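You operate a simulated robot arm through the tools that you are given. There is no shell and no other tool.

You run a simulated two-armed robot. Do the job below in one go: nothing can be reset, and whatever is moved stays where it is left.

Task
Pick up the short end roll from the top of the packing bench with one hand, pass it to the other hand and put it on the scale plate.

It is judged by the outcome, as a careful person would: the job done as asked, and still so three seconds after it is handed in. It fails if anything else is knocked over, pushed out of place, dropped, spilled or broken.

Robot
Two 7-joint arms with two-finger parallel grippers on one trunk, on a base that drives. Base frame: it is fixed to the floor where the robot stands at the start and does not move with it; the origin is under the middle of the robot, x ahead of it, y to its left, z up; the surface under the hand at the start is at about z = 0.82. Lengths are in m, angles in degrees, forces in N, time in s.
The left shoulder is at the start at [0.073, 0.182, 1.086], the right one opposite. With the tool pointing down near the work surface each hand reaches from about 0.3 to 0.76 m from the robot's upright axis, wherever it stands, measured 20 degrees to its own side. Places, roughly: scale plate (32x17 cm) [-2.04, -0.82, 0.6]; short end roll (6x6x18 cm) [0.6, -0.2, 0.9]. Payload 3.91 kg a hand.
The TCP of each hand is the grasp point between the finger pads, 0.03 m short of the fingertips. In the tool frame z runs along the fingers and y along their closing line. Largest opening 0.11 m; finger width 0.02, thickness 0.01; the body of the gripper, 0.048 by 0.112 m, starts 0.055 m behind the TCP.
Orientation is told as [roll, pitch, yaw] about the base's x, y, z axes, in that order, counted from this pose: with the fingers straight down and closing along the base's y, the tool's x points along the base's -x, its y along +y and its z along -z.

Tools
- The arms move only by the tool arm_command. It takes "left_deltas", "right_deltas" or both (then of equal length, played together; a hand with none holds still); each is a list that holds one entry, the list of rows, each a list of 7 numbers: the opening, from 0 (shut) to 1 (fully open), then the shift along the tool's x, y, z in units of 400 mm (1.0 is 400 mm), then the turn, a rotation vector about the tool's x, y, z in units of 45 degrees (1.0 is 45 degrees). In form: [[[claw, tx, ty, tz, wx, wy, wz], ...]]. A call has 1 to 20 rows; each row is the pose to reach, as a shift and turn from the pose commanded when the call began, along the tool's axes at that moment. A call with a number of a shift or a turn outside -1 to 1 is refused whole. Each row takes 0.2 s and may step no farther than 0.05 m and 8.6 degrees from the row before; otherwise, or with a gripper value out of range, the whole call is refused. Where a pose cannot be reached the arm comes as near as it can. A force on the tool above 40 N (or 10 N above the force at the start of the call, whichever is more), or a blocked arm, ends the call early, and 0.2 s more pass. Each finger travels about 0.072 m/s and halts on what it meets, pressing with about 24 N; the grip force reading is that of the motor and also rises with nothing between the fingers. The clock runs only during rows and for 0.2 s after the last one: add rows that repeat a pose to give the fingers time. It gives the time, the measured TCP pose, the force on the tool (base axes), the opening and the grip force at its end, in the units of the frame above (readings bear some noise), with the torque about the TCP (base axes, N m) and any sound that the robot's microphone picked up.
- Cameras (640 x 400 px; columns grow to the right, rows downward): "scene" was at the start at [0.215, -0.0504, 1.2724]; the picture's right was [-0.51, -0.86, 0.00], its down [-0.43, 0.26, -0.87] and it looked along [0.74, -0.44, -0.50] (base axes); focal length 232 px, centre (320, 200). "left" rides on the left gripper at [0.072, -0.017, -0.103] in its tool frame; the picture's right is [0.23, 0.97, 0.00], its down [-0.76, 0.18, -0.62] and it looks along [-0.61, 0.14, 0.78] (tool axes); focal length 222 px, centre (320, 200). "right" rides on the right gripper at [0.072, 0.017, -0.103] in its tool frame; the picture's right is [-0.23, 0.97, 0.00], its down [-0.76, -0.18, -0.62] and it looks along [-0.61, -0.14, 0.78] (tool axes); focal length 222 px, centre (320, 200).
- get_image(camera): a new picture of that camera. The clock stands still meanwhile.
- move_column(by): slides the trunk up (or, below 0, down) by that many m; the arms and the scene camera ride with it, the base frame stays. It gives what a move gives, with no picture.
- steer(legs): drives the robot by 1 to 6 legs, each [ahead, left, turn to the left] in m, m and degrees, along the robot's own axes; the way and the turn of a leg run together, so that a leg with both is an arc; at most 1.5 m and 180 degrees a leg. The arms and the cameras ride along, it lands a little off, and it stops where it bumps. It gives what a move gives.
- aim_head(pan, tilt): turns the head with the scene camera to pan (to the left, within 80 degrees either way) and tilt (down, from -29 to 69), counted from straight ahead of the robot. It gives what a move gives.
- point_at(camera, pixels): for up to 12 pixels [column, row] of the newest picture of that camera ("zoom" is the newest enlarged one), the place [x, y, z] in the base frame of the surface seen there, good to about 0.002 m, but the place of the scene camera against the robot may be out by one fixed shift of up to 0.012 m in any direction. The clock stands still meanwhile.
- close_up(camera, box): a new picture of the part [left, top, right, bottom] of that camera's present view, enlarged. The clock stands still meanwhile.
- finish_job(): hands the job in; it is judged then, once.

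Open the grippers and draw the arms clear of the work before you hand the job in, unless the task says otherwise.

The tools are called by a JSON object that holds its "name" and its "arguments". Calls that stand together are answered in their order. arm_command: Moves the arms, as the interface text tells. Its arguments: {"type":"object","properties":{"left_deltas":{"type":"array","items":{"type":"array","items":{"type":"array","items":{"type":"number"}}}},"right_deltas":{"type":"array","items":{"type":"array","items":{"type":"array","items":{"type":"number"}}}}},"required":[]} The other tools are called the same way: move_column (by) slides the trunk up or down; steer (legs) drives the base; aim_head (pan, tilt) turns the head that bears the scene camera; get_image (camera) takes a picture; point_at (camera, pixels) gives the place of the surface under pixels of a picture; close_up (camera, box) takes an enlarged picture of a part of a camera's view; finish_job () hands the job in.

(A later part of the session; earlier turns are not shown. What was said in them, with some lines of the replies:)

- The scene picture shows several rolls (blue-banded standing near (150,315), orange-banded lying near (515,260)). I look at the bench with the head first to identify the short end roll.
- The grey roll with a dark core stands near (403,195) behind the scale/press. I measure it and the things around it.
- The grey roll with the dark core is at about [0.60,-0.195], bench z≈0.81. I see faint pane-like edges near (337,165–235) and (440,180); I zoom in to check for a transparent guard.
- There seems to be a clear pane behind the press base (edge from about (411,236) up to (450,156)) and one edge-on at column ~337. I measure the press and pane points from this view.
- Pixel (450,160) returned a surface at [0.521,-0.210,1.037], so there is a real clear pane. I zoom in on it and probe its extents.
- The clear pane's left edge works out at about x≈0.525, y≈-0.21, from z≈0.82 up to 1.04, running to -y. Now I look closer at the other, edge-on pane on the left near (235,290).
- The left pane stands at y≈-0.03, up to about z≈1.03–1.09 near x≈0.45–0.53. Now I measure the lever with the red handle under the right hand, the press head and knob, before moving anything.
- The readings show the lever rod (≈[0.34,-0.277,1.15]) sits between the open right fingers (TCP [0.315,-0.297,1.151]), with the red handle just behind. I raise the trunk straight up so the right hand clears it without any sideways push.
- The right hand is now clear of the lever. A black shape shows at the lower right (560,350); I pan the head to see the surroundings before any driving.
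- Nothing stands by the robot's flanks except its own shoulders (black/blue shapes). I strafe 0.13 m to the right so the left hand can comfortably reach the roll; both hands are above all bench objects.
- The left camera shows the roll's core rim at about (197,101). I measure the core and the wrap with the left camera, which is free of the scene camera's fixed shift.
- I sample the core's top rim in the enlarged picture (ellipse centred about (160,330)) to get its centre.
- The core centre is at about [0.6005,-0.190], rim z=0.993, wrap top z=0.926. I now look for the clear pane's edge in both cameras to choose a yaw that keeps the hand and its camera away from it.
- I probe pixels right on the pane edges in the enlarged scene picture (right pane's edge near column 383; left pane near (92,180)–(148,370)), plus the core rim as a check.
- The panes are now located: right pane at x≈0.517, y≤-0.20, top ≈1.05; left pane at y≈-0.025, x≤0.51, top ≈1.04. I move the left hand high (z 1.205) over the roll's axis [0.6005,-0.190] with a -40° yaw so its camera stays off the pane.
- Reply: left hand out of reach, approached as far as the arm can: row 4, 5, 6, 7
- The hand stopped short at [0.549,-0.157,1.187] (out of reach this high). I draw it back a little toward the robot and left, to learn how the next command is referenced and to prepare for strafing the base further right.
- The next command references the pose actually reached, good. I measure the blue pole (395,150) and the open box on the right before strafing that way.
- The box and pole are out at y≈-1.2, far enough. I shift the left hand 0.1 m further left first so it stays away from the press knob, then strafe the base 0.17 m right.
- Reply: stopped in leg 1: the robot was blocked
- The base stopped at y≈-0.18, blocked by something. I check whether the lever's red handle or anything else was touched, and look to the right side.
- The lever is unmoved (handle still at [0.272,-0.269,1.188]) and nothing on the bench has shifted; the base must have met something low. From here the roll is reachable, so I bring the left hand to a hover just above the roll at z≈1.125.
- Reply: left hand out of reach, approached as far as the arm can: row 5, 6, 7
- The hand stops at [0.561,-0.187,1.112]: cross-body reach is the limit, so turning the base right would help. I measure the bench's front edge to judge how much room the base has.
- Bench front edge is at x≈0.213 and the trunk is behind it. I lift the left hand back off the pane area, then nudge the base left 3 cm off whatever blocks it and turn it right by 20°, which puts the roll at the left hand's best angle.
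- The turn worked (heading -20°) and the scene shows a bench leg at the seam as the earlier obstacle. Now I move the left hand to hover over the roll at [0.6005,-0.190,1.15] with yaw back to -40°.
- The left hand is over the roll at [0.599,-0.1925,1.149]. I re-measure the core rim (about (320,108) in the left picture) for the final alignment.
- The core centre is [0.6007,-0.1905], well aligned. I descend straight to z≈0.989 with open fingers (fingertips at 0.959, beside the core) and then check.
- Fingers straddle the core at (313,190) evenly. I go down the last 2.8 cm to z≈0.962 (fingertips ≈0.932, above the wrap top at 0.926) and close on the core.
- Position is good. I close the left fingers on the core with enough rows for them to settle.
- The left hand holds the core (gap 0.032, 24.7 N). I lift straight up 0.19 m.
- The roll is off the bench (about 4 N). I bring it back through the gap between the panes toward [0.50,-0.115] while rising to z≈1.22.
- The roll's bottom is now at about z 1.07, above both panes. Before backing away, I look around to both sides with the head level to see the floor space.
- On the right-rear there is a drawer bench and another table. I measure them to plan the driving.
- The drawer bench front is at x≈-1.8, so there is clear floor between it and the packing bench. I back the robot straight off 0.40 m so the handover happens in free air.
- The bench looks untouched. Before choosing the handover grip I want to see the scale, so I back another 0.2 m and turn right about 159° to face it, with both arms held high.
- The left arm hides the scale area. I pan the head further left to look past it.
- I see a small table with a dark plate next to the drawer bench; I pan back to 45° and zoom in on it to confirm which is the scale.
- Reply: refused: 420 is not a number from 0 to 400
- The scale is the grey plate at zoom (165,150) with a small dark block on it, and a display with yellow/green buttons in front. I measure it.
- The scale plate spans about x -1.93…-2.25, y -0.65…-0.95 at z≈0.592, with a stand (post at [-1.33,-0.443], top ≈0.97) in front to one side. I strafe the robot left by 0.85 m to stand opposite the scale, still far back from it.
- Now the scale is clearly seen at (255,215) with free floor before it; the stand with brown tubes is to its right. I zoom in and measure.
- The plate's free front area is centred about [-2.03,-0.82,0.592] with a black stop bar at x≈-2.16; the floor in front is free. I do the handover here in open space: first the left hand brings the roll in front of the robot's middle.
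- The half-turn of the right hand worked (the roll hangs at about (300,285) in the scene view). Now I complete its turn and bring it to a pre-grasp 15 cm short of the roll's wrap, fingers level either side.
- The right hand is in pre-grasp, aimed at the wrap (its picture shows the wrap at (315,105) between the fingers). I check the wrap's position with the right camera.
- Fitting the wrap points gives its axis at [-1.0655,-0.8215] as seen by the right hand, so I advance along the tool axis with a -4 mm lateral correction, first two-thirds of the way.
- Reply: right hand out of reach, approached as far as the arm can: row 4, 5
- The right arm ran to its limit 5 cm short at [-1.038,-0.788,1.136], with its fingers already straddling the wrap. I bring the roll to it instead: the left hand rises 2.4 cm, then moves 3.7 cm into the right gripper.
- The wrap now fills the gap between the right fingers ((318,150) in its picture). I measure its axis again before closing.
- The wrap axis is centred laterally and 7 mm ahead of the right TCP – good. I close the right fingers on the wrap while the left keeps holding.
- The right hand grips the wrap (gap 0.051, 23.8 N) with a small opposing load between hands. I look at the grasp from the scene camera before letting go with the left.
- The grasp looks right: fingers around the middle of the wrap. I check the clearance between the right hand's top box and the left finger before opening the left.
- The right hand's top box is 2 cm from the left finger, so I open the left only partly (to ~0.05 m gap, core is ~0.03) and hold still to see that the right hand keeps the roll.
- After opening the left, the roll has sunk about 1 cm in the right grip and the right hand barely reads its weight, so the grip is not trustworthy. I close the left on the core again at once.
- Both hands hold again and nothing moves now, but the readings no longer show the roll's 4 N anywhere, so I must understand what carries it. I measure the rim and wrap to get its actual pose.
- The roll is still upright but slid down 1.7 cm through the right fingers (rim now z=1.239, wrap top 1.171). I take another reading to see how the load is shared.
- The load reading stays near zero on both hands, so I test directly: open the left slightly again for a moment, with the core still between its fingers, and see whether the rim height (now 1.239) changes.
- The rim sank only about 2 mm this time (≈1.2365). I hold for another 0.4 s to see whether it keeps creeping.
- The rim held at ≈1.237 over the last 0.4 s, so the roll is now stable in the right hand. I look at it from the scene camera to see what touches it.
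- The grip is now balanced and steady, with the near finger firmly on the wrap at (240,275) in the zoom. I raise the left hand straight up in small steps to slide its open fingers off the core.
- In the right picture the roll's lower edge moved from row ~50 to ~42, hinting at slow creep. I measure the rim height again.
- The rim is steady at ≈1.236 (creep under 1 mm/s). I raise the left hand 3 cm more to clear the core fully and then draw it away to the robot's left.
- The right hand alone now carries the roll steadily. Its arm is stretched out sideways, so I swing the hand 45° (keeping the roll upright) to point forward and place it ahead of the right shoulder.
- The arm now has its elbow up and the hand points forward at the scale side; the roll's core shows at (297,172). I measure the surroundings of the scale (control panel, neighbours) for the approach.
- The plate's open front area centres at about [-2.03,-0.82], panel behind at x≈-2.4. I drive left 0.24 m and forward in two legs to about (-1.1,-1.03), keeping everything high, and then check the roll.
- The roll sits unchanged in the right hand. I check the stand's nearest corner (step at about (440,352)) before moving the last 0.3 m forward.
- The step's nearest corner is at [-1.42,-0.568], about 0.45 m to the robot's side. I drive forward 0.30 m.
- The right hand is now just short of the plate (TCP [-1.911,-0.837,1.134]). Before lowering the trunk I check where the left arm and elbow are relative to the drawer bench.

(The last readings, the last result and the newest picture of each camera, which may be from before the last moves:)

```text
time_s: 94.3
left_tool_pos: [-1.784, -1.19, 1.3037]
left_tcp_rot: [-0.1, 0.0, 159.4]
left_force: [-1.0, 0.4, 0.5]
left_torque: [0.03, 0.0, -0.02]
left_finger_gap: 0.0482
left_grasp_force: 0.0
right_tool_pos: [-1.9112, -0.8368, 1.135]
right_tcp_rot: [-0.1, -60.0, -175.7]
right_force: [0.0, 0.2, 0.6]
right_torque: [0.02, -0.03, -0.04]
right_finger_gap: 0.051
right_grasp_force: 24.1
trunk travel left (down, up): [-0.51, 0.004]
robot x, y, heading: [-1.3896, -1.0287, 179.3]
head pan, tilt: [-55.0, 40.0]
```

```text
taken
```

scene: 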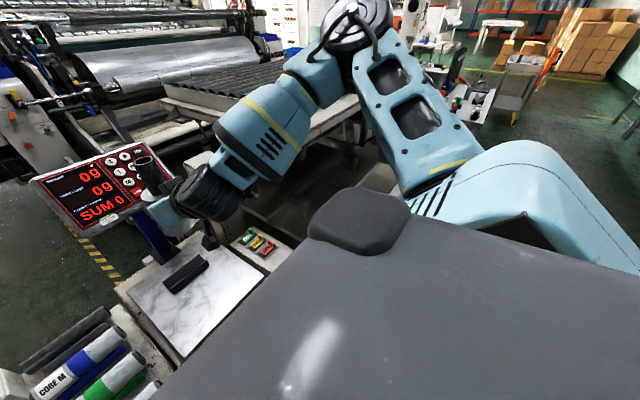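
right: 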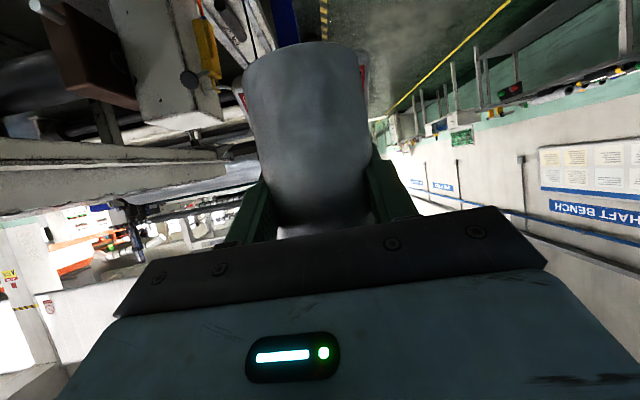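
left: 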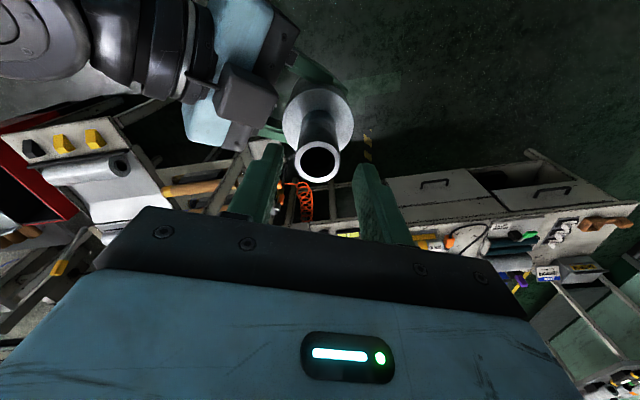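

Both elbows are up and clear. I lower the trunk 0.30 m; the roll's bottom will then be about 0.16 m above the plate.

{"name": "move_column", "arguments": {"by": -0.3}}

{"name": "aim_head", "arguments": {"pan": -25, "tilt": 40}}

{"name": "get_image", "arguments": {"camera": "scene"}}

{"name": "get_image", "arguments": {"camera": "right"}}

```text
time_s: 97.3
left_tool_pos: [-1.7849, -1.1891, 1.003]
left_tcp_rot: [0.0, -0.1, 159.4]
left_force: [0.7, -0.3, 1.0]
left_torque: [0.01, 0.0, 0.0]
left_finger_gap: 0.0485
left_grasp_force: 0.1
right_tool_pos: [-1.9104, -0.8374, 0.8348]
right_tcp_rot: [0.1, -59.9, -175.6]
right_force: [0.4, 0.1, 0.4]
right_torque: [-0.02, -0.06, 0.0]
right_finger_gap: 0.0507
right_grasp_force: 23.6
trunk travel left (down, up): [-0.21, 0.304]
robot x, y, heading: [-1.391, -1.0292, 179.7]
head pan, tilt: [-55.0, 40.0]
```

```text
time_s: 98.3
left_tool_pos: [-1.7831, -1.1899, 1.0037]
left_tcp_rot: [0.0, 0.1, 159.4]
left_force: [-0.3, 0.6, 0.4]
left_torque: [-0.01, 0.03, 0.01]
left_finger_gap: 0.0484
left_grasp_force: 0.1
right_tool_pos: [-1.911, -0.8371, 0.833]
right_tcp_rot: [0.0, -59.9, -175.5]
right_force: [-0.4, 0.3, 0.7]
right_torque: [0.03, -0.04, -0.02]
right_finger_gap: 0.051
right_grasp_force: 23.9
trunk travel left (down, up): [-0.21, 0.304]
robot x, y, heading: [-1.388, -1.0308, 179.3]
head pan, tilt: [-25.0, 40.0]
```

```text
taken
```

scene: 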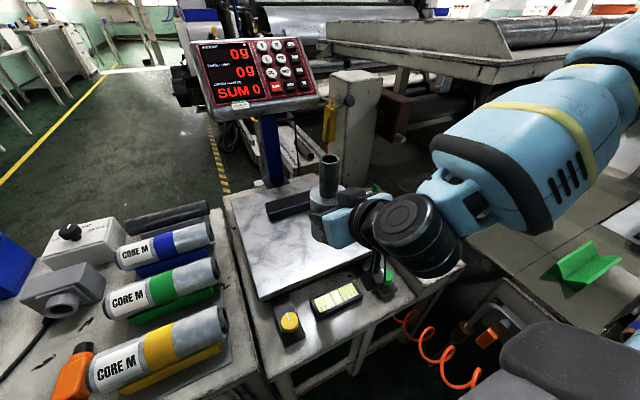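

```text
taken
```

right: 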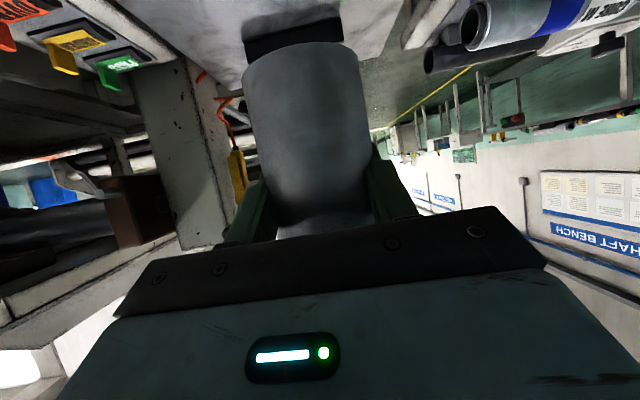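

The roll (core at (330,175)) hovers above the plate. I measure the plate, bar and roll bottom with the right hand's own camera.

{"name": "point_at", "arguments": {"camera": "right", "pixels": [[200, 20], [225, 50], [380, 20], [375, 60], [260, 35], [320, 30], [305, 44], [270, 52], [345, 52], [305, 60], [230, 10], [395, 10]]}}

{"name": "close_up", "arguments": {"camera": "right", "box": [160, 0, 420, 120]}}

{"name": "close_up", "arguments": {"camera": "scene", "box": [210, 140, 470, 340]}}

```text
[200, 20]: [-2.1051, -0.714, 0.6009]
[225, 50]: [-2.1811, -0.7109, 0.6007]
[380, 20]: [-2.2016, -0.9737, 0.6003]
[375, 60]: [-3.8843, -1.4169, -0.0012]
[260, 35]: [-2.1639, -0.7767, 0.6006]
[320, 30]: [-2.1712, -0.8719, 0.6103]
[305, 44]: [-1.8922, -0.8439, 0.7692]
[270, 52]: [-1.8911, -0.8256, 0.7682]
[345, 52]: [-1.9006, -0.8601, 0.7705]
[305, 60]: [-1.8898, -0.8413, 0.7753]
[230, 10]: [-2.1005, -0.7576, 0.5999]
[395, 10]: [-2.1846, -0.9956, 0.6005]
```

```text
2.46 times, centred on (290, 60) of right
```

zoom: 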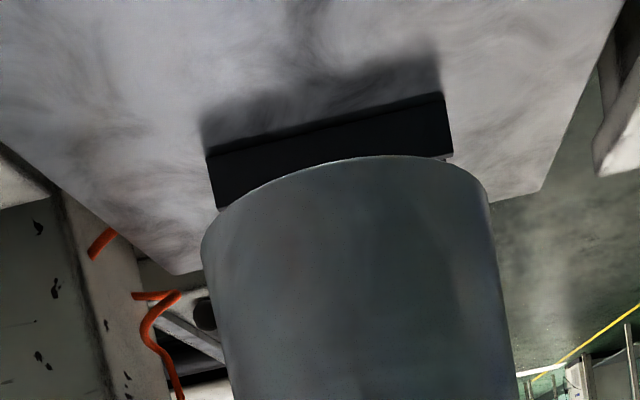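

```text
2.00 times, centred on (340, 240) of scene
```

zoom: 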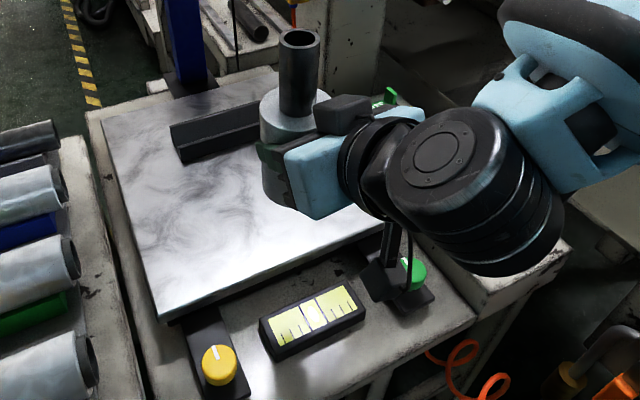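

The plate is at z=0.6005 and the roll's bottom at ≈0.769 with its axis at [-1.920,-0.838]. I check the hanging camera box near (385,285) in the zoom for clearance before moving on.

{"name": "point_at", "arguments": {"camera": "zoom", "pixels": [[380, 285], [395, 300], [370, 270], [420, 300], [390, 240], [410, 270], [310, 200], [460, 240], [540, 250], [300, 40], [295, 140], [220, 365]]}}

```text
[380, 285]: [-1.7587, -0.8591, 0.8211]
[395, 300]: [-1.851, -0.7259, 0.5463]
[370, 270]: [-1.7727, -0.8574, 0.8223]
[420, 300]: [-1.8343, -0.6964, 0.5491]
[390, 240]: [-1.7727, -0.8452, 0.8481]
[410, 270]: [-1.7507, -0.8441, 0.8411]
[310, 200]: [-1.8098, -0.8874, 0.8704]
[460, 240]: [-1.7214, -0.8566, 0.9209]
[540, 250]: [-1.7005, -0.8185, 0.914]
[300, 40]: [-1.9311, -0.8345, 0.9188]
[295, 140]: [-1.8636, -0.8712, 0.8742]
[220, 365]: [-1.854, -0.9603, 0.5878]
```

Clearances are fine (camera box only ~1.5 cm below TCP height). I move the hand forward 11.5 cm and 1.8 cm toward +y so the roll's axis comes over [-2.035,-0.82].

{"name": "arm_command", "arguments": {"right_deltas": [[[0, -0.0355, -0.0168, 0.0615, 0, 0, 0], [0, -0.071, -0.0335, 0.123, 0, 0, 0], [0, -0.1065, -0.0503, 0.1845, 0, 0, 0], [0, -0.142, -0.067, 0.246, 0, 0, 0], [0, -0.142, -0.067, 0.246, 0, 0, 0]]]}}

{"name": "get_image", "arguments": {"camera": "right"}}

{"name": "get_image", "arguments": {"camera": "scene"}}

```text
time_s: 99.5
left_tool_pos: [-1.7838, -1.1899, 1.002]
left_tcp_rot: [0.1, 0.0, 159.4]
left_force: [0.1, 0.2, 0.5]
left_torque: [-0.02, 0.0, 0.03]
left_finger_gap: 0.0482
left_grasp_force: 0.1
right_tool_pos: [-2.0275, -0.8196, 0.8344]
right_tcp_rot: [0.0, -60.0, -175.5]
right_force: [-0.8, -0.1, 0.6]
right_torque: [-0.02, -0.05, 0.0]
right_finger_gap: 0.0512
right_grasp_force: 24.1
trunk travel left (down, up): [-0.21, 0.304]
robot x, y, heading: [-1.3893, -1.0304, 179.3]
head pan, tilt: [-25.0, 40.0]
```

```text
taken
```

right: 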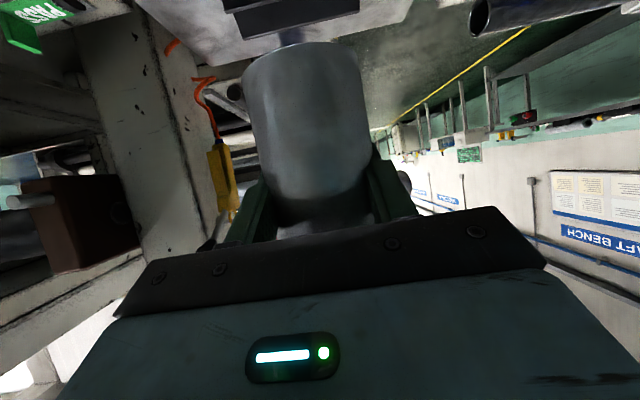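

```text
taken
```

scene: 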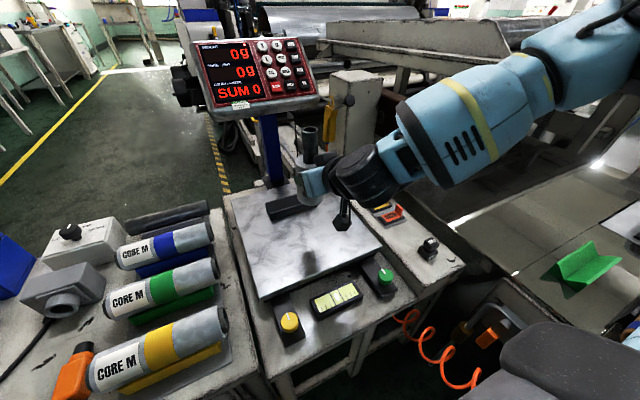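

The roll's axis is now over about [-2.036,-0.820]. I lower the trunk 0.14 m, leaving the roll's bottom roughly 2.8 cm above the plate.

{"name": "move_column", "arguments": {"by": -0.14}}

{"name": "get_image", "arguments": {"camera": "right"}}

{"name": "get_image", "arguments": {"camera": "scene"}}

```text
time_s: 101.2
left_tool_pos: [-1.7835, -1.1907, 0.8644]
left_tcp_rot: [0.1, 0.0, 159.4]
left_force: [0.4, 0.7, -0.2]
left_torque: [0.02, 0.02, 0.03]
left_finger_gap: 0.0485
left_grasp_force: 0.0
right_tool_pos: [-2.027, -0.8186, 0.6936]
right_tcp_rot: [0.0, -60.2, -175.6]
right_force: [-0.1, 0.1, -0.5]
right_torque: [-0.02, -0.08, -0.02]
right_finger_gap: 0.0511
right_grasp_force: 24.9
trunk travel left (down, up): [-0.07, 0.444]
robot x, y, heading: [-1.3904, -1.0303, 179.2]
head pan, tilt: [-25.0, 40.0]
```

```text
taken
```

right: 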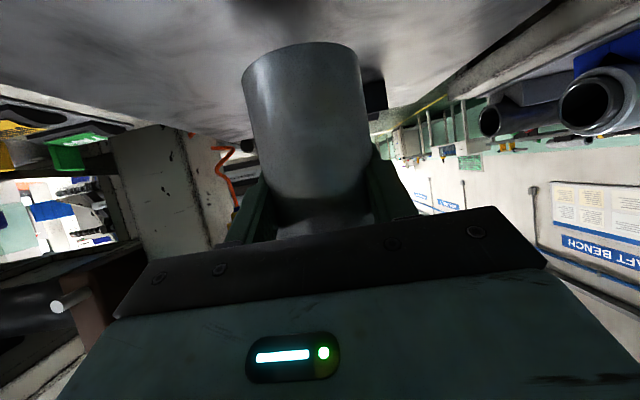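

```text
taken
```

scene: 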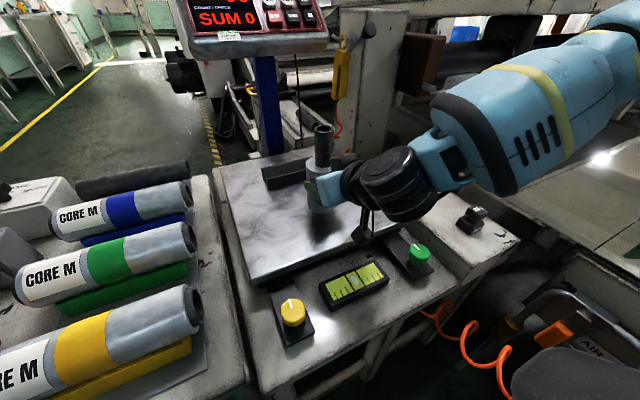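

I measure the remaining gap between the roll's bottom edge (row ~43 in the right picture) and the plate.

{"name": "point_at", "arguments": {"camera": "right", "pixels": [[305, 44], [305, 50], [270, 53], [345, 53], [305, 70], [305, 30], [220, 40], [390, 40], [230, 80], [305, 10]]}}

{"name": "close_up", "arguments": {"camera": "scene", "box": [220, 110, 460, 290]}}

```text
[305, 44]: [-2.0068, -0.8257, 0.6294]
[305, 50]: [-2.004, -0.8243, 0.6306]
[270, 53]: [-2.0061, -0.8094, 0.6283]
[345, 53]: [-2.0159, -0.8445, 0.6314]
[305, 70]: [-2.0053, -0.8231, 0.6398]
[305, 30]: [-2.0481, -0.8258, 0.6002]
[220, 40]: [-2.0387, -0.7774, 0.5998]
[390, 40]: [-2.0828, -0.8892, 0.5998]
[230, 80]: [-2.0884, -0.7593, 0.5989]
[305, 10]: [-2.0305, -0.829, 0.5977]
```

```text
2.22 times, centred on (340, 200) of scene
```

zoom: 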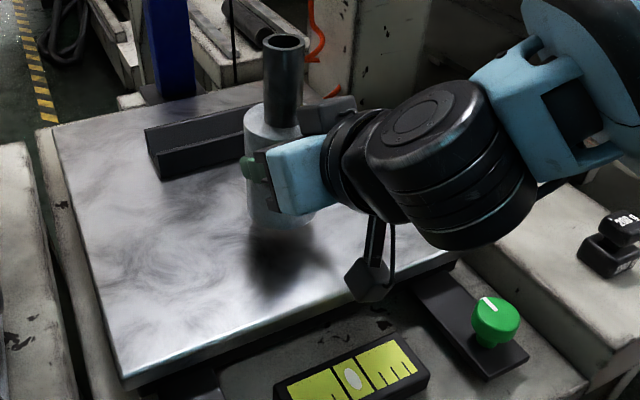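

Gap is 2.9 cm. I lower 2.4 cm with the arm, then finish in millimetre steps watching the force.

{"name": "arm_command", "arguments": {"right_deltas": [[[0, 0.0173, 0, 0.01, 0, 0, 0], [0, 0.0346, 0, 0.02, 0, 0, 0], [0, 0.052, 0, 0.03, 0, 0, 0], [0, 0.052, 0, 0.03, 0, 0, 0]]]}}

{"name": "get_image", "arguments": {"camera": "right"}}

{"name": "point_at", "arguments": {"camera": "right", "pixels": [[305, 44], [305, 50], [270, 53], [345, 53], [305, 30], [220, 40], [390, 40]]}}

```text
time_s: 102.2
left_tool_pos: [-1.783, -1.1904, 0.8641]
left_tcp_rot: [-0.1, -0.1, 159.4]
left_force: [0.2, -0.7, 0.9]
left_torque: [-0.01, 0.01, 0.0]
left_finger_gap: 0.0484
left_grasp_force: 0.2
right_tool_pos: [-2.0262, -0.8184, 0.6726]
right_tcp_rot: [-0.1, -60.4, -175.5]
right_force: [-1.8, 0.7, 8.8]
right_torque: [0.2, -0.02, -0.08]
right_finger_gap: 0.0511
right_grasp_force: 24.2
trunk travel left (down, up): [-0.07, 0.444]
robot x, y, heading: [-1.3881, -1.0269, 179.4]
head pan, tilt: [-25.0, 40.0]
```

```text
taken
```

right: 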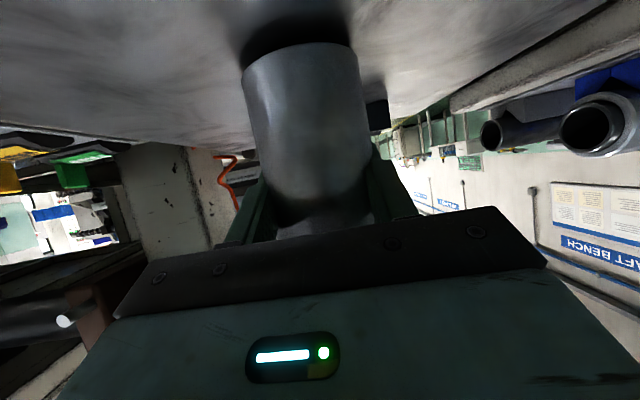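

```text
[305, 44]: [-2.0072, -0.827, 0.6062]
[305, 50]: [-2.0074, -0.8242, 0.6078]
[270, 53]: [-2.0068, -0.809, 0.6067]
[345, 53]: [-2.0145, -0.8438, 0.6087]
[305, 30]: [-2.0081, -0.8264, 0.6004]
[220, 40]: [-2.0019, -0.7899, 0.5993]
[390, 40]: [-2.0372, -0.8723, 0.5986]
```

Contact is felt: +8.8 N on the hand at TCP z=0.6726, with the near bottom edge reading 0.606 against plate 0.600. I look at the roll's uprightness before releasing.

{"name": "close_up", "arguments": {"camera": "scene", "box": [260, 100, 420, 250]}}

{"name": "close_up", "arguments": {"camera": "right", "box": [200, 0, 420, 140]}}

```text
2.67 times, centred on (340, 175) of scene
```

zoom: 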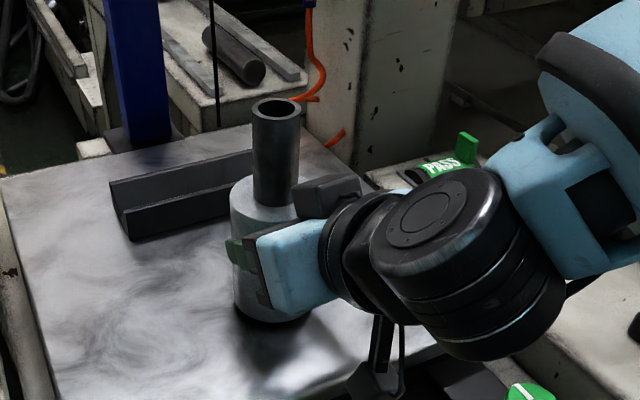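

```text
2.86 times, centred on (310, 70) of right
```

zoom: 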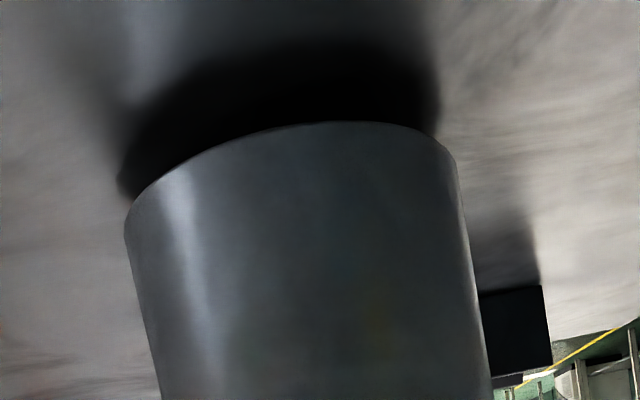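

The core stands slightly proud below the wrap, so its end is what touched the plate; the roll looks vertical to within ~1–2°. I ease the hand up 2 mm to take off the excess pressure before letting go.

{"name": "arm_command", "arguments": {"right_deltas": [[[0, -0.0043, 0, -0.0025, 0, 0, 0], [0, -0.0043, 0, -0.0025, 0, 0, 0]]]}}

```text
time_s: 102.8
left_tool_pos: [-1.7836, -1.1902, 0.864]
left_tcp_rot: [0.0, 0.0, 159.4]
left_force: [0.2, 1.2, -0.1]
left_torque: [-0.03, -0.01, -0.02]
left_finger_gap: 0.0486
left_grasp_force: 0.1
right_tool_pos: [-2.0242, -0.8177, 0.6725]
right_tcp_rot: [-0.1, -60.2, -175.4]
right_force: [-3.3, 1.3, 6.3]
right_torque: [0.05, 0.59, -0.02]
right_finger_gap: 0.0509
right_grasp_force: 23.8
trunk travel left (down, up): [-0.07, 0.444]
robot x, y, heading: [-1.39, -1.0272, 179.4]
head pan, tilt: [-25.0, 40.0]
```

The vertical force is still 6 N and a torque about y appeared, so I take a fresh look before doing anything else.

{"name": "arm_command", "arguments": {"right_deltas": [[[0, 0, 0, 0, 0, 0, 0]]]}}

{"name": "get_image", "arguments": {"camera": "right"}}

{"name": "close_up", "arguments": {"camera": "scene", "box": [260, 100, 420, 250]}}

```text
time_s: 103.2
left_tool_pos: [-1.7835, -1.1894, 0.8636]
left_tcp_rot: [0.0, -0.1, 159.4]
left_force: [0.9, 0.0, -0.3]
left_torque: [0.02, 0.02, 0.01]
left_finger_gap: 0.0484
left_grasp_force: 0.1
right_tool_pos: [-2.0255, -0.8188, 0.6723]
right_tcp_rot: [-0.2, -60.2, -175.5]
right_force: [-3.4, 1.3, 7.6]
right_torque: [0.05, 0.6, -0.07]
right_finger_gap: 0.051
right_grasp_force: 24.2
trunk travel left (down, up): [-0.07, 0.444]
robot x, y, heading: [-1.3919, -1.0314, 179.4]
head pan, tilt: [-25.0, 40.0]
```

```text
taken
```

right: 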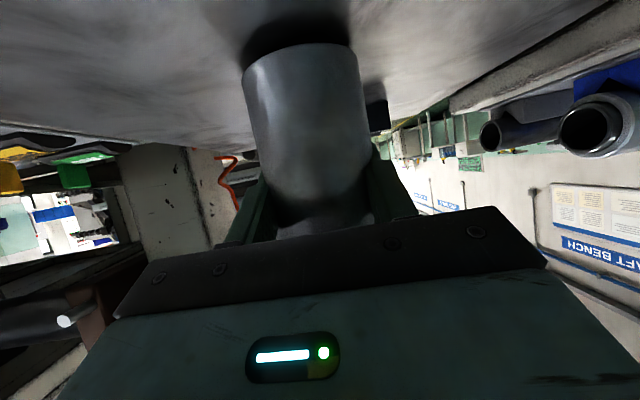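

```text
2.67 times, centred on (340, 175) of scene
```

zoom: 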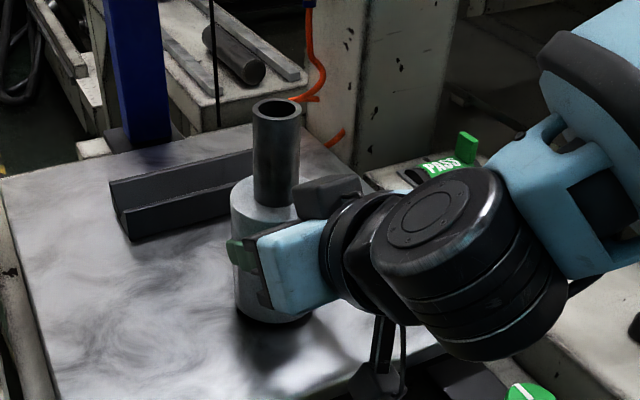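

I sample the wrap's near surface at several heights with the right camera to work out the roll's tilt.

{"name": "point_at", "arguments": {"camera": "right", "pixels": [[275, 60], [295, 60], [315, 60], [335, 60], [280, 110], [300, 110], [320, 110], [340, 110], [285, 160], [305, 160], [325, 160], [345, 160]]}}

{"name": "point_at", "arguments": {"camera": "right", "pixels": [[290, 45], [300, 44], [310, 43], [320, 43], [330, 44], [300, 36], [310, 35], [320, 35], [260, 60], [250, 75], [300, 25], [320, 20]]}}

```text
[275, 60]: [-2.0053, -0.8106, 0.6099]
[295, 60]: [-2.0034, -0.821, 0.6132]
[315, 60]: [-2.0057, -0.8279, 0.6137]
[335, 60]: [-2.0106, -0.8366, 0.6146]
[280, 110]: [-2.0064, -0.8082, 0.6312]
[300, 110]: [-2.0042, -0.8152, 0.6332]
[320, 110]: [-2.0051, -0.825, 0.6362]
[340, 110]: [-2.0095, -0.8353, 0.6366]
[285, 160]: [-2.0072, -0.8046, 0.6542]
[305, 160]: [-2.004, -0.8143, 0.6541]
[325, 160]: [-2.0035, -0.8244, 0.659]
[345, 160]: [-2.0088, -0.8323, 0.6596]
```

```text
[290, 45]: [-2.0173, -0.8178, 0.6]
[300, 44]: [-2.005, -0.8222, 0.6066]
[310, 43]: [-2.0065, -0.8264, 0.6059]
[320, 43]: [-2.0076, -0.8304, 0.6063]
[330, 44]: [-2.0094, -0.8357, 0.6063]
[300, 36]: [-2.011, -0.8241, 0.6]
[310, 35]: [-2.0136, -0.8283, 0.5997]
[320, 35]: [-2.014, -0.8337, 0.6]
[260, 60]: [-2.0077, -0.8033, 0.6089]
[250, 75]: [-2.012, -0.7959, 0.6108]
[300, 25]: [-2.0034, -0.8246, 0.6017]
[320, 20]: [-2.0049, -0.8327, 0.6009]
```

The roll is vertical within about 1°, its wrap 6 mm above the plate and its core end resting on it. I ease up another 1.5 mm to reduce the pressing force.

{"name": "arm_command", "arguments": {"right_deltas": [[[0, -0.00325, 0, -0.0019, 0, 0, 0], [0, -0.00325, 0, -0.0019, 0, 0, 0]]]}}

{"name": "get_image", "arguments": {"camera": "right"}}

{"name": "point_at", "arguments": {"camera": "right", "pixels": [[300, 44], [310, 43], [320, 43], [295, 60], [315, 60], [300, 110], [320, 110], [305, 160], [325, 160], [310, 35]]}}

```text
time_s: 103.8
left_tool_pos: [-1.7829, -1.1905, 0.8637]
left_tcp_rot: [0.0, 0.0, 159.4]
left_force: [0.6, 0.0, -0.1]
left_torque: [0.02, 0.01, 0.04]
left_finger_gap: 0.0486
left_grasp_force: 0.1
right_tool_pos: [-2.0243, -0.8177, 0.6723]
right_tcp_rot: [0.1, -59.7, -175.6]
right_force: [-1.9, 0.2, 1.7]
right_torque: [0.03, 0.26, 0.02]
right_finger_gap: 0.0509
right_grasp_force: 24.0
trunk travel left (down, up): [-0.07, 0.444]
robot x, y, heading: [-1.3945, -1.0312, 179.4]
head pan, tilt: [-25.0, 40.0]
```

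```text
taken
```

right: 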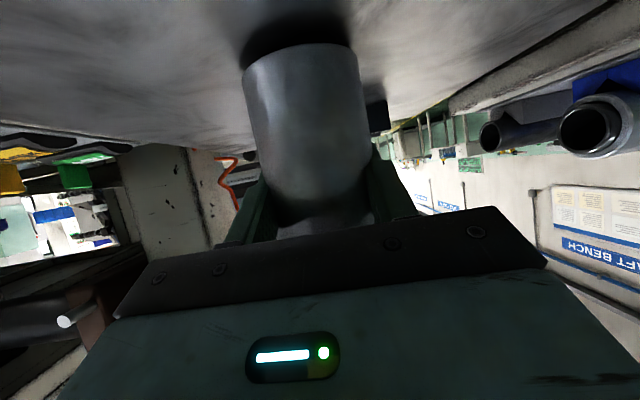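

```text
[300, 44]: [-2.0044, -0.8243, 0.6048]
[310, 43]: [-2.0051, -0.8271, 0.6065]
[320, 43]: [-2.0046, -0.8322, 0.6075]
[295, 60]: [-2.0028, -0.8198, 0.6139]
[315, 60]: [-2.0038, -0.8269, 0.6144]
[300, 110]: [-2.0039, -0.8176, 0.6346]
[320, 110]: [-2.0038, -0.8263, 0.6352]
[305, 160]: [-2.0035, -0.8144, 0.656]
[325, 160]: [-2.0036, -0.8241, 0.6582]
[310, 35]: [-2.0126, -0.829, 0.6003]
```

The pressing force is down to 1.7 N and the roll remains upright. I open the right fingers slowly so it is left standing undisturbed.

{"name": "arm_command", "arguments": {"right_deltas": [[[0.44, 0, 0, 0, 0, 0, 0], [0.47, 0, 0, 0, 0, 0, 0], [0.5, 0, 0, 0, 0, 0, 0], [0.53, 0, 0, 0, 0, 0, 0], [0.56, 0, 0, 0, 0, 0, 0], [0.6, 0, 0, 0, 0, 0, 0], [0.7, 0, 0, 0, 0, 0, 0], [0.85, 0, 0, 0, 0, 0, 0], [1, 0, 0, 0, 0, 0, 0], [1, 0, 0, 0, 0, 0, 0]]]}}

{"name": "get_image", "arguments": {"camera": "right"}}

{"name": "get_image", "arguments": {"camera": "scene"}}

```text
time_s: 106.0
left_tool_pos: [-1.7835, -1.1903, 0.8642]
left_tcp_rot: [0.1, 0.0, 159.5]
left_force: [-0.1, -0.1, 0.4]
left_torque: [0.01, 0.0, -0.03]
left_finger_gap: 0.0487
left_grasp_force: 0.1
right_tool_pos: [-2.0245, -0.8184, 0.6739]
right_tcp_rot: [0.0, -60.0, -175.5]
right_force: [0.7, 1.0, 0.6]
right_torque: [0.0, 0.02, 0.0]
right_finger_gap: 0.1101
right_grasp_force: 0.0
trunk travel left (down, up): [-0.07, 0.444]
robot x, y, heading: [-1.3927, -1.0304, 179.3]
head pan, tilt: [-25.0, 40.0]
```

```text
taken
```

right: 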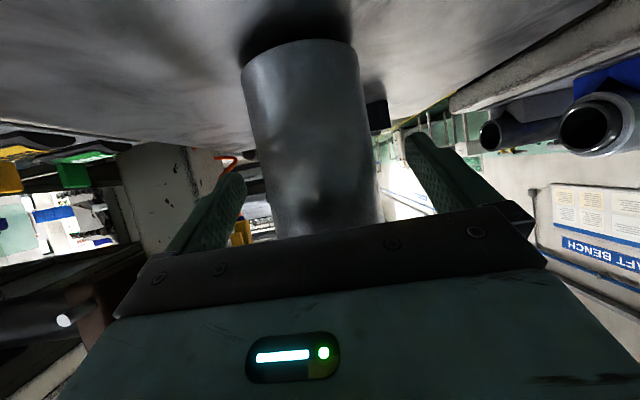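

```text
taken
```

scene: 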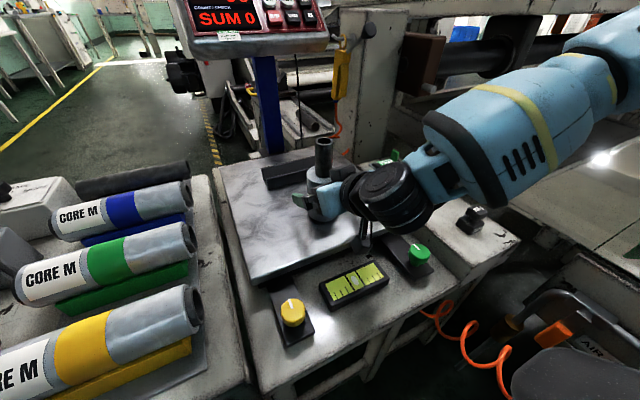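

The roll stands free between the open fingers. I withdraw the right hand straight back along its own axis (back and up), away from the roll.

{"name": "arm_command", "arguments": {"right_deltas": [[[1, 0, 0, -0.04, 0, 0, 0], [1, 0, 0, -0.09, 0, 0, 0], [1, 0, 0, -0.16, 0, 0, 0], [1, 0, 0, -0.24, 0, 0, 0], [1, 0, 0, -0.32, 0, 0, 0], [1, 0, 0, -0.4, 0, 0, 0]]]}}

{"name": "get_image", "arguments": {"camera": "scene"}}

{"name": "get_image", "arguments": {"camera": "right"}}

```text
time_s: 107.4
left_tool_pos: [-1.7822, -1.1898, 0.8637]
left_tcp_rot: [0.1, -0.1, 159.4]
left_force: [-0.1, 0.0, -0.6]
left_torque: [0.0, 0.0, 0.0]
left_finger_gap: 0.0482
left_grasp_force: 0.1
right_tool_pos: [-1.9412, -0.8154, 0.7669]
right_tcp_rot: [-0.2, -60.1, -175.5]
right_force: [0.8, 0.2, 0.2]
right_torque: [-0.01, -0.01, 0.05]
right_finger_gap: 0.1104
right_grasp_force: 0.0
right hand out of reach, approached as far as the arm can: row 4, 5, 6
trunk travel left (down, up): [-0.07, 0.444]
robot x, y, heading: [-1.3921, -1.0298, 179.2]
head pan, tilt: [-25.0, 40.0]
```

```text
taken
```

scene: 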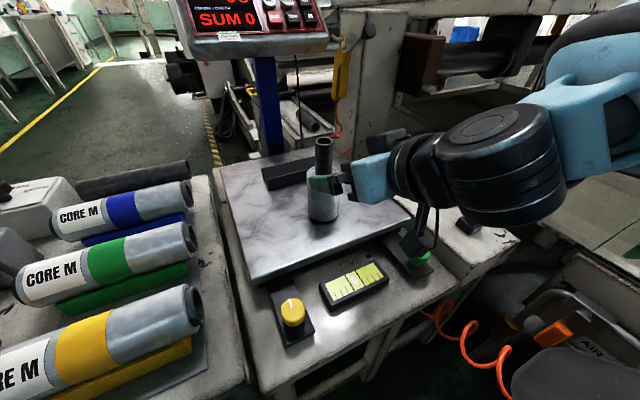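

```text
taken
```

right: 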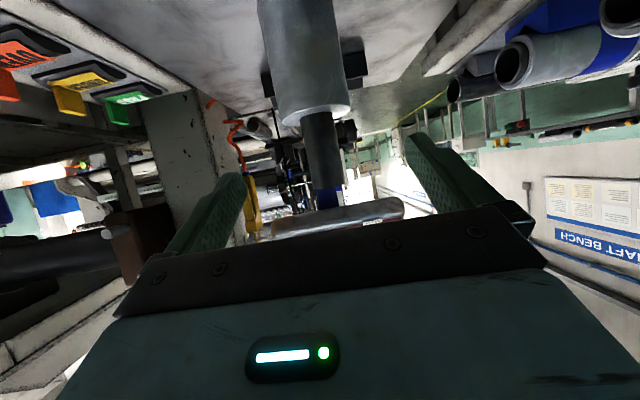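

The roll stands alone on the plate at (322,195); the right hand is 4 cm clear of it in front. I raise the trunk straight up 0.35 m to lift both arms away from everything.

{"name": "move_column", "arguments": {"by": 0.35}}

{"name": "steer", "arguments": {"legs": [[-0.25, 0, 0]]}}

{"name": "aim_head", "arguments": {"pan": -18, "tilt": 35}}

{"name": "get_image", "arguments": {"camera": "scene"}}

```text
time_s: 110.8
left_tool_pos: [-1.7844, -1.1892, 1.2126]
left_tcp_rot: [0.0, -0.1, 159.4]
left_force: [0.7, 0.2, -0.9]
left_torque: [0.02, 0.01, -0.06]
left_finger_gap: 0.0485
left_grasp_force: 0.1
right_tool_pos: [-1.9419, -0.8138, 1.1202]
right_tcp_rot: [0.0, -59.9, -175.5]
right_force: [-0.5, -0.7, 0.8]
right_torque: [-0.01, 0.02, 0.01]
right_finger_gap: 0.1104
right_grasp_force: 0.1
trunk travel left (down, up): [-0.42, 0.094]
robot x, y, heading: [-1.3907, -1.0328, 179.5]
head pan, tilt: [-25.0, 40.0]
```

```text
time_s: 112.6
left_tool_pos: [-1.5348, -1.192, 1.2133]
left_tcp_rot: [0.0, 0.0, 159.6]
left_force: [-0.7, 0.2, -1.3]
left_torque: [0.01, 0.05, -0.02]
left_finger_gap: 0.0485
left_grasp_force: 0.0
right_tool_pos: [-1.6931, -0.8178, 1.12]
right_tcp_rot: [0.0, -60.0, -175.6]
right_force: [0.1, -0.3, -0.9]
right_torque: [-0.02, 0.01, -0.02]
right_finger_gap: 0.11
right_grasp_force: 0.0
trunk travel left (down, up): [-0.42, 0.094]
robot x, y, heading: [-1.1399, -1.0348, 179.4]
head pan, tilt: [-25.0, 40.0]
```

```text
time_s: 113.3
left_tool_pos: [-1.5338, -1.1919, 1.2125]
left_tcp_rot: [0.0, 0.0, 159.5]
left_force: [-0.4, -0.5, -0.3]
left_torque: [-0.02, 0.0, -0.02]
left_finger_gap: 0.0481
left_grasp_force: 0.0
right_tool_pos: [-1.6922, -0.8164, 1.1204]
right_tcp_rot: [-0.1, -60.0, -175.5]
right_force: [-0.2, 0.0, 0.6]
right_torque: [0.0, -0.01, 0.0]
right_finger_gap: 0.1099
right_grasp_force: 0.2
trunk travel left (down, up): [-0.42, 0.094]
robot x, y, heading: [-1.1425, -1.031, 179.3]
head pan, tilt: [-18.0, 35.0]
```

```text
taken
```

scene: 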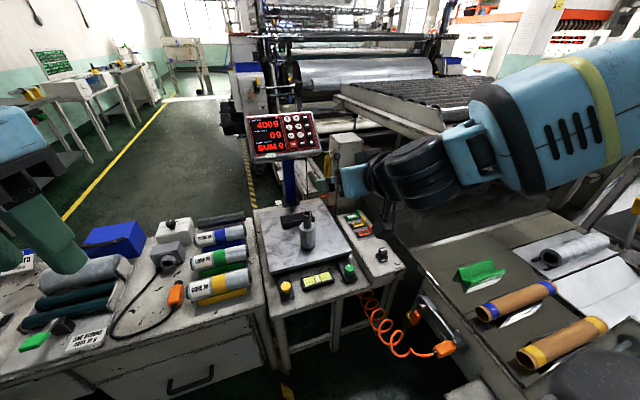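

The roll stands on the scale plate at (307,232) and the display now shows a weight. I zoom in to confirm, and open the left gripper fully too.

{"name": "arm_command", "arguments": {"left_deltas": [[[1, 0, 0, 0, 0, 0, 0], [1, 0, 0, 0, 0, 0, 0], [1, 0, 0, 0, 0, 0, 0]]]}}

{"name": "close_up", "arguments": {"camera": "scene", "box": [230, 100, 430, 300]}}

{"name": "point_at", "arguments": {"camera": "zoom", "pixels": [[318, 228], [305, 265], [320, 290], [250, 300], [300, 320], [380, 280]]}}

```text
time_s: 114.1
left_tool_pos: [-1.5331, -1.193, 1.2129]
left_tcp_rot: [0.0, 0.0, 159.5]
left_force: [-0.2, -0.7, 1.0]
left_torque: [0.0, 0.01, 0.01]
left_finger_gap: 0.1099
left_grasp_force: 0.1
right_tool_pos: [-1.6927, -0.8165, 1.1193]
right_tcp_rot: [0.0, -60.0, -175.5]
right_force: [-0.1, 0.1, 0.0]
right_torque: [-0.02, -0.01, -0.01]
right_finger_gap: 0.1098
right_grasp_force: 0.1
trunk travel left (down, up): [-0.42, 0.094]
robot x, y, heading: [-1.1432, -1.0325, 179.5]
head pan, tilt: [-18.0, 35.0]
```

```text
2.00 times, centred on (330, 200) of scene
```

zoom: 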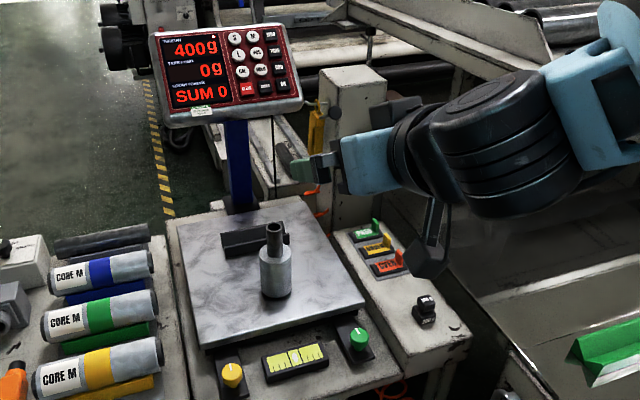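

```text
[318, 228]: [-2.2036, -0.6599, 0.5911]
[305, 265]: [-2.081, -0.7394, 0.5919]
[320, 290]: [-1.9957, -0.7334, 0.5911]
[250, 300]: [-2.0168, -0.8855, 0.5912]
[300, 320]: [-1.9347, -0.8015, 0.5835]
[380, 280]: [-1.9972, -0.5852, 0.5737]
```

The scale reads 400 g with the roll standing upright on the plate at zoom (275,262), both grippers are open and clear, and nothing else has moved. I hand the job in.

{"name": "finish_job", "arguments": {}}

```text
The job is handed in.
```

The short end roll is standing upright on the scale plate, and the scale display reads 400 g. I picked it up from the packing bench with the left hand, passed it to the right hand, and set it down with the right.

Two things happened along the way:
- **Blocked base:** at the packing bench the base stopped against something low, probably the bench leg at the seam. The camera showed nothing on the bench had moved.
- **Slip at the handover:** the roll slid about 1.7 cm down through the right fingers when the left first let go. I closed the left hand on it again straight away, checked that the right hand was holding it, and then released it.

In the last camera views nothing around the scale had been moved, and the packing bench looked untouched when I backed away from it. Both grippers are open, and the arms are raised clear of the scale.
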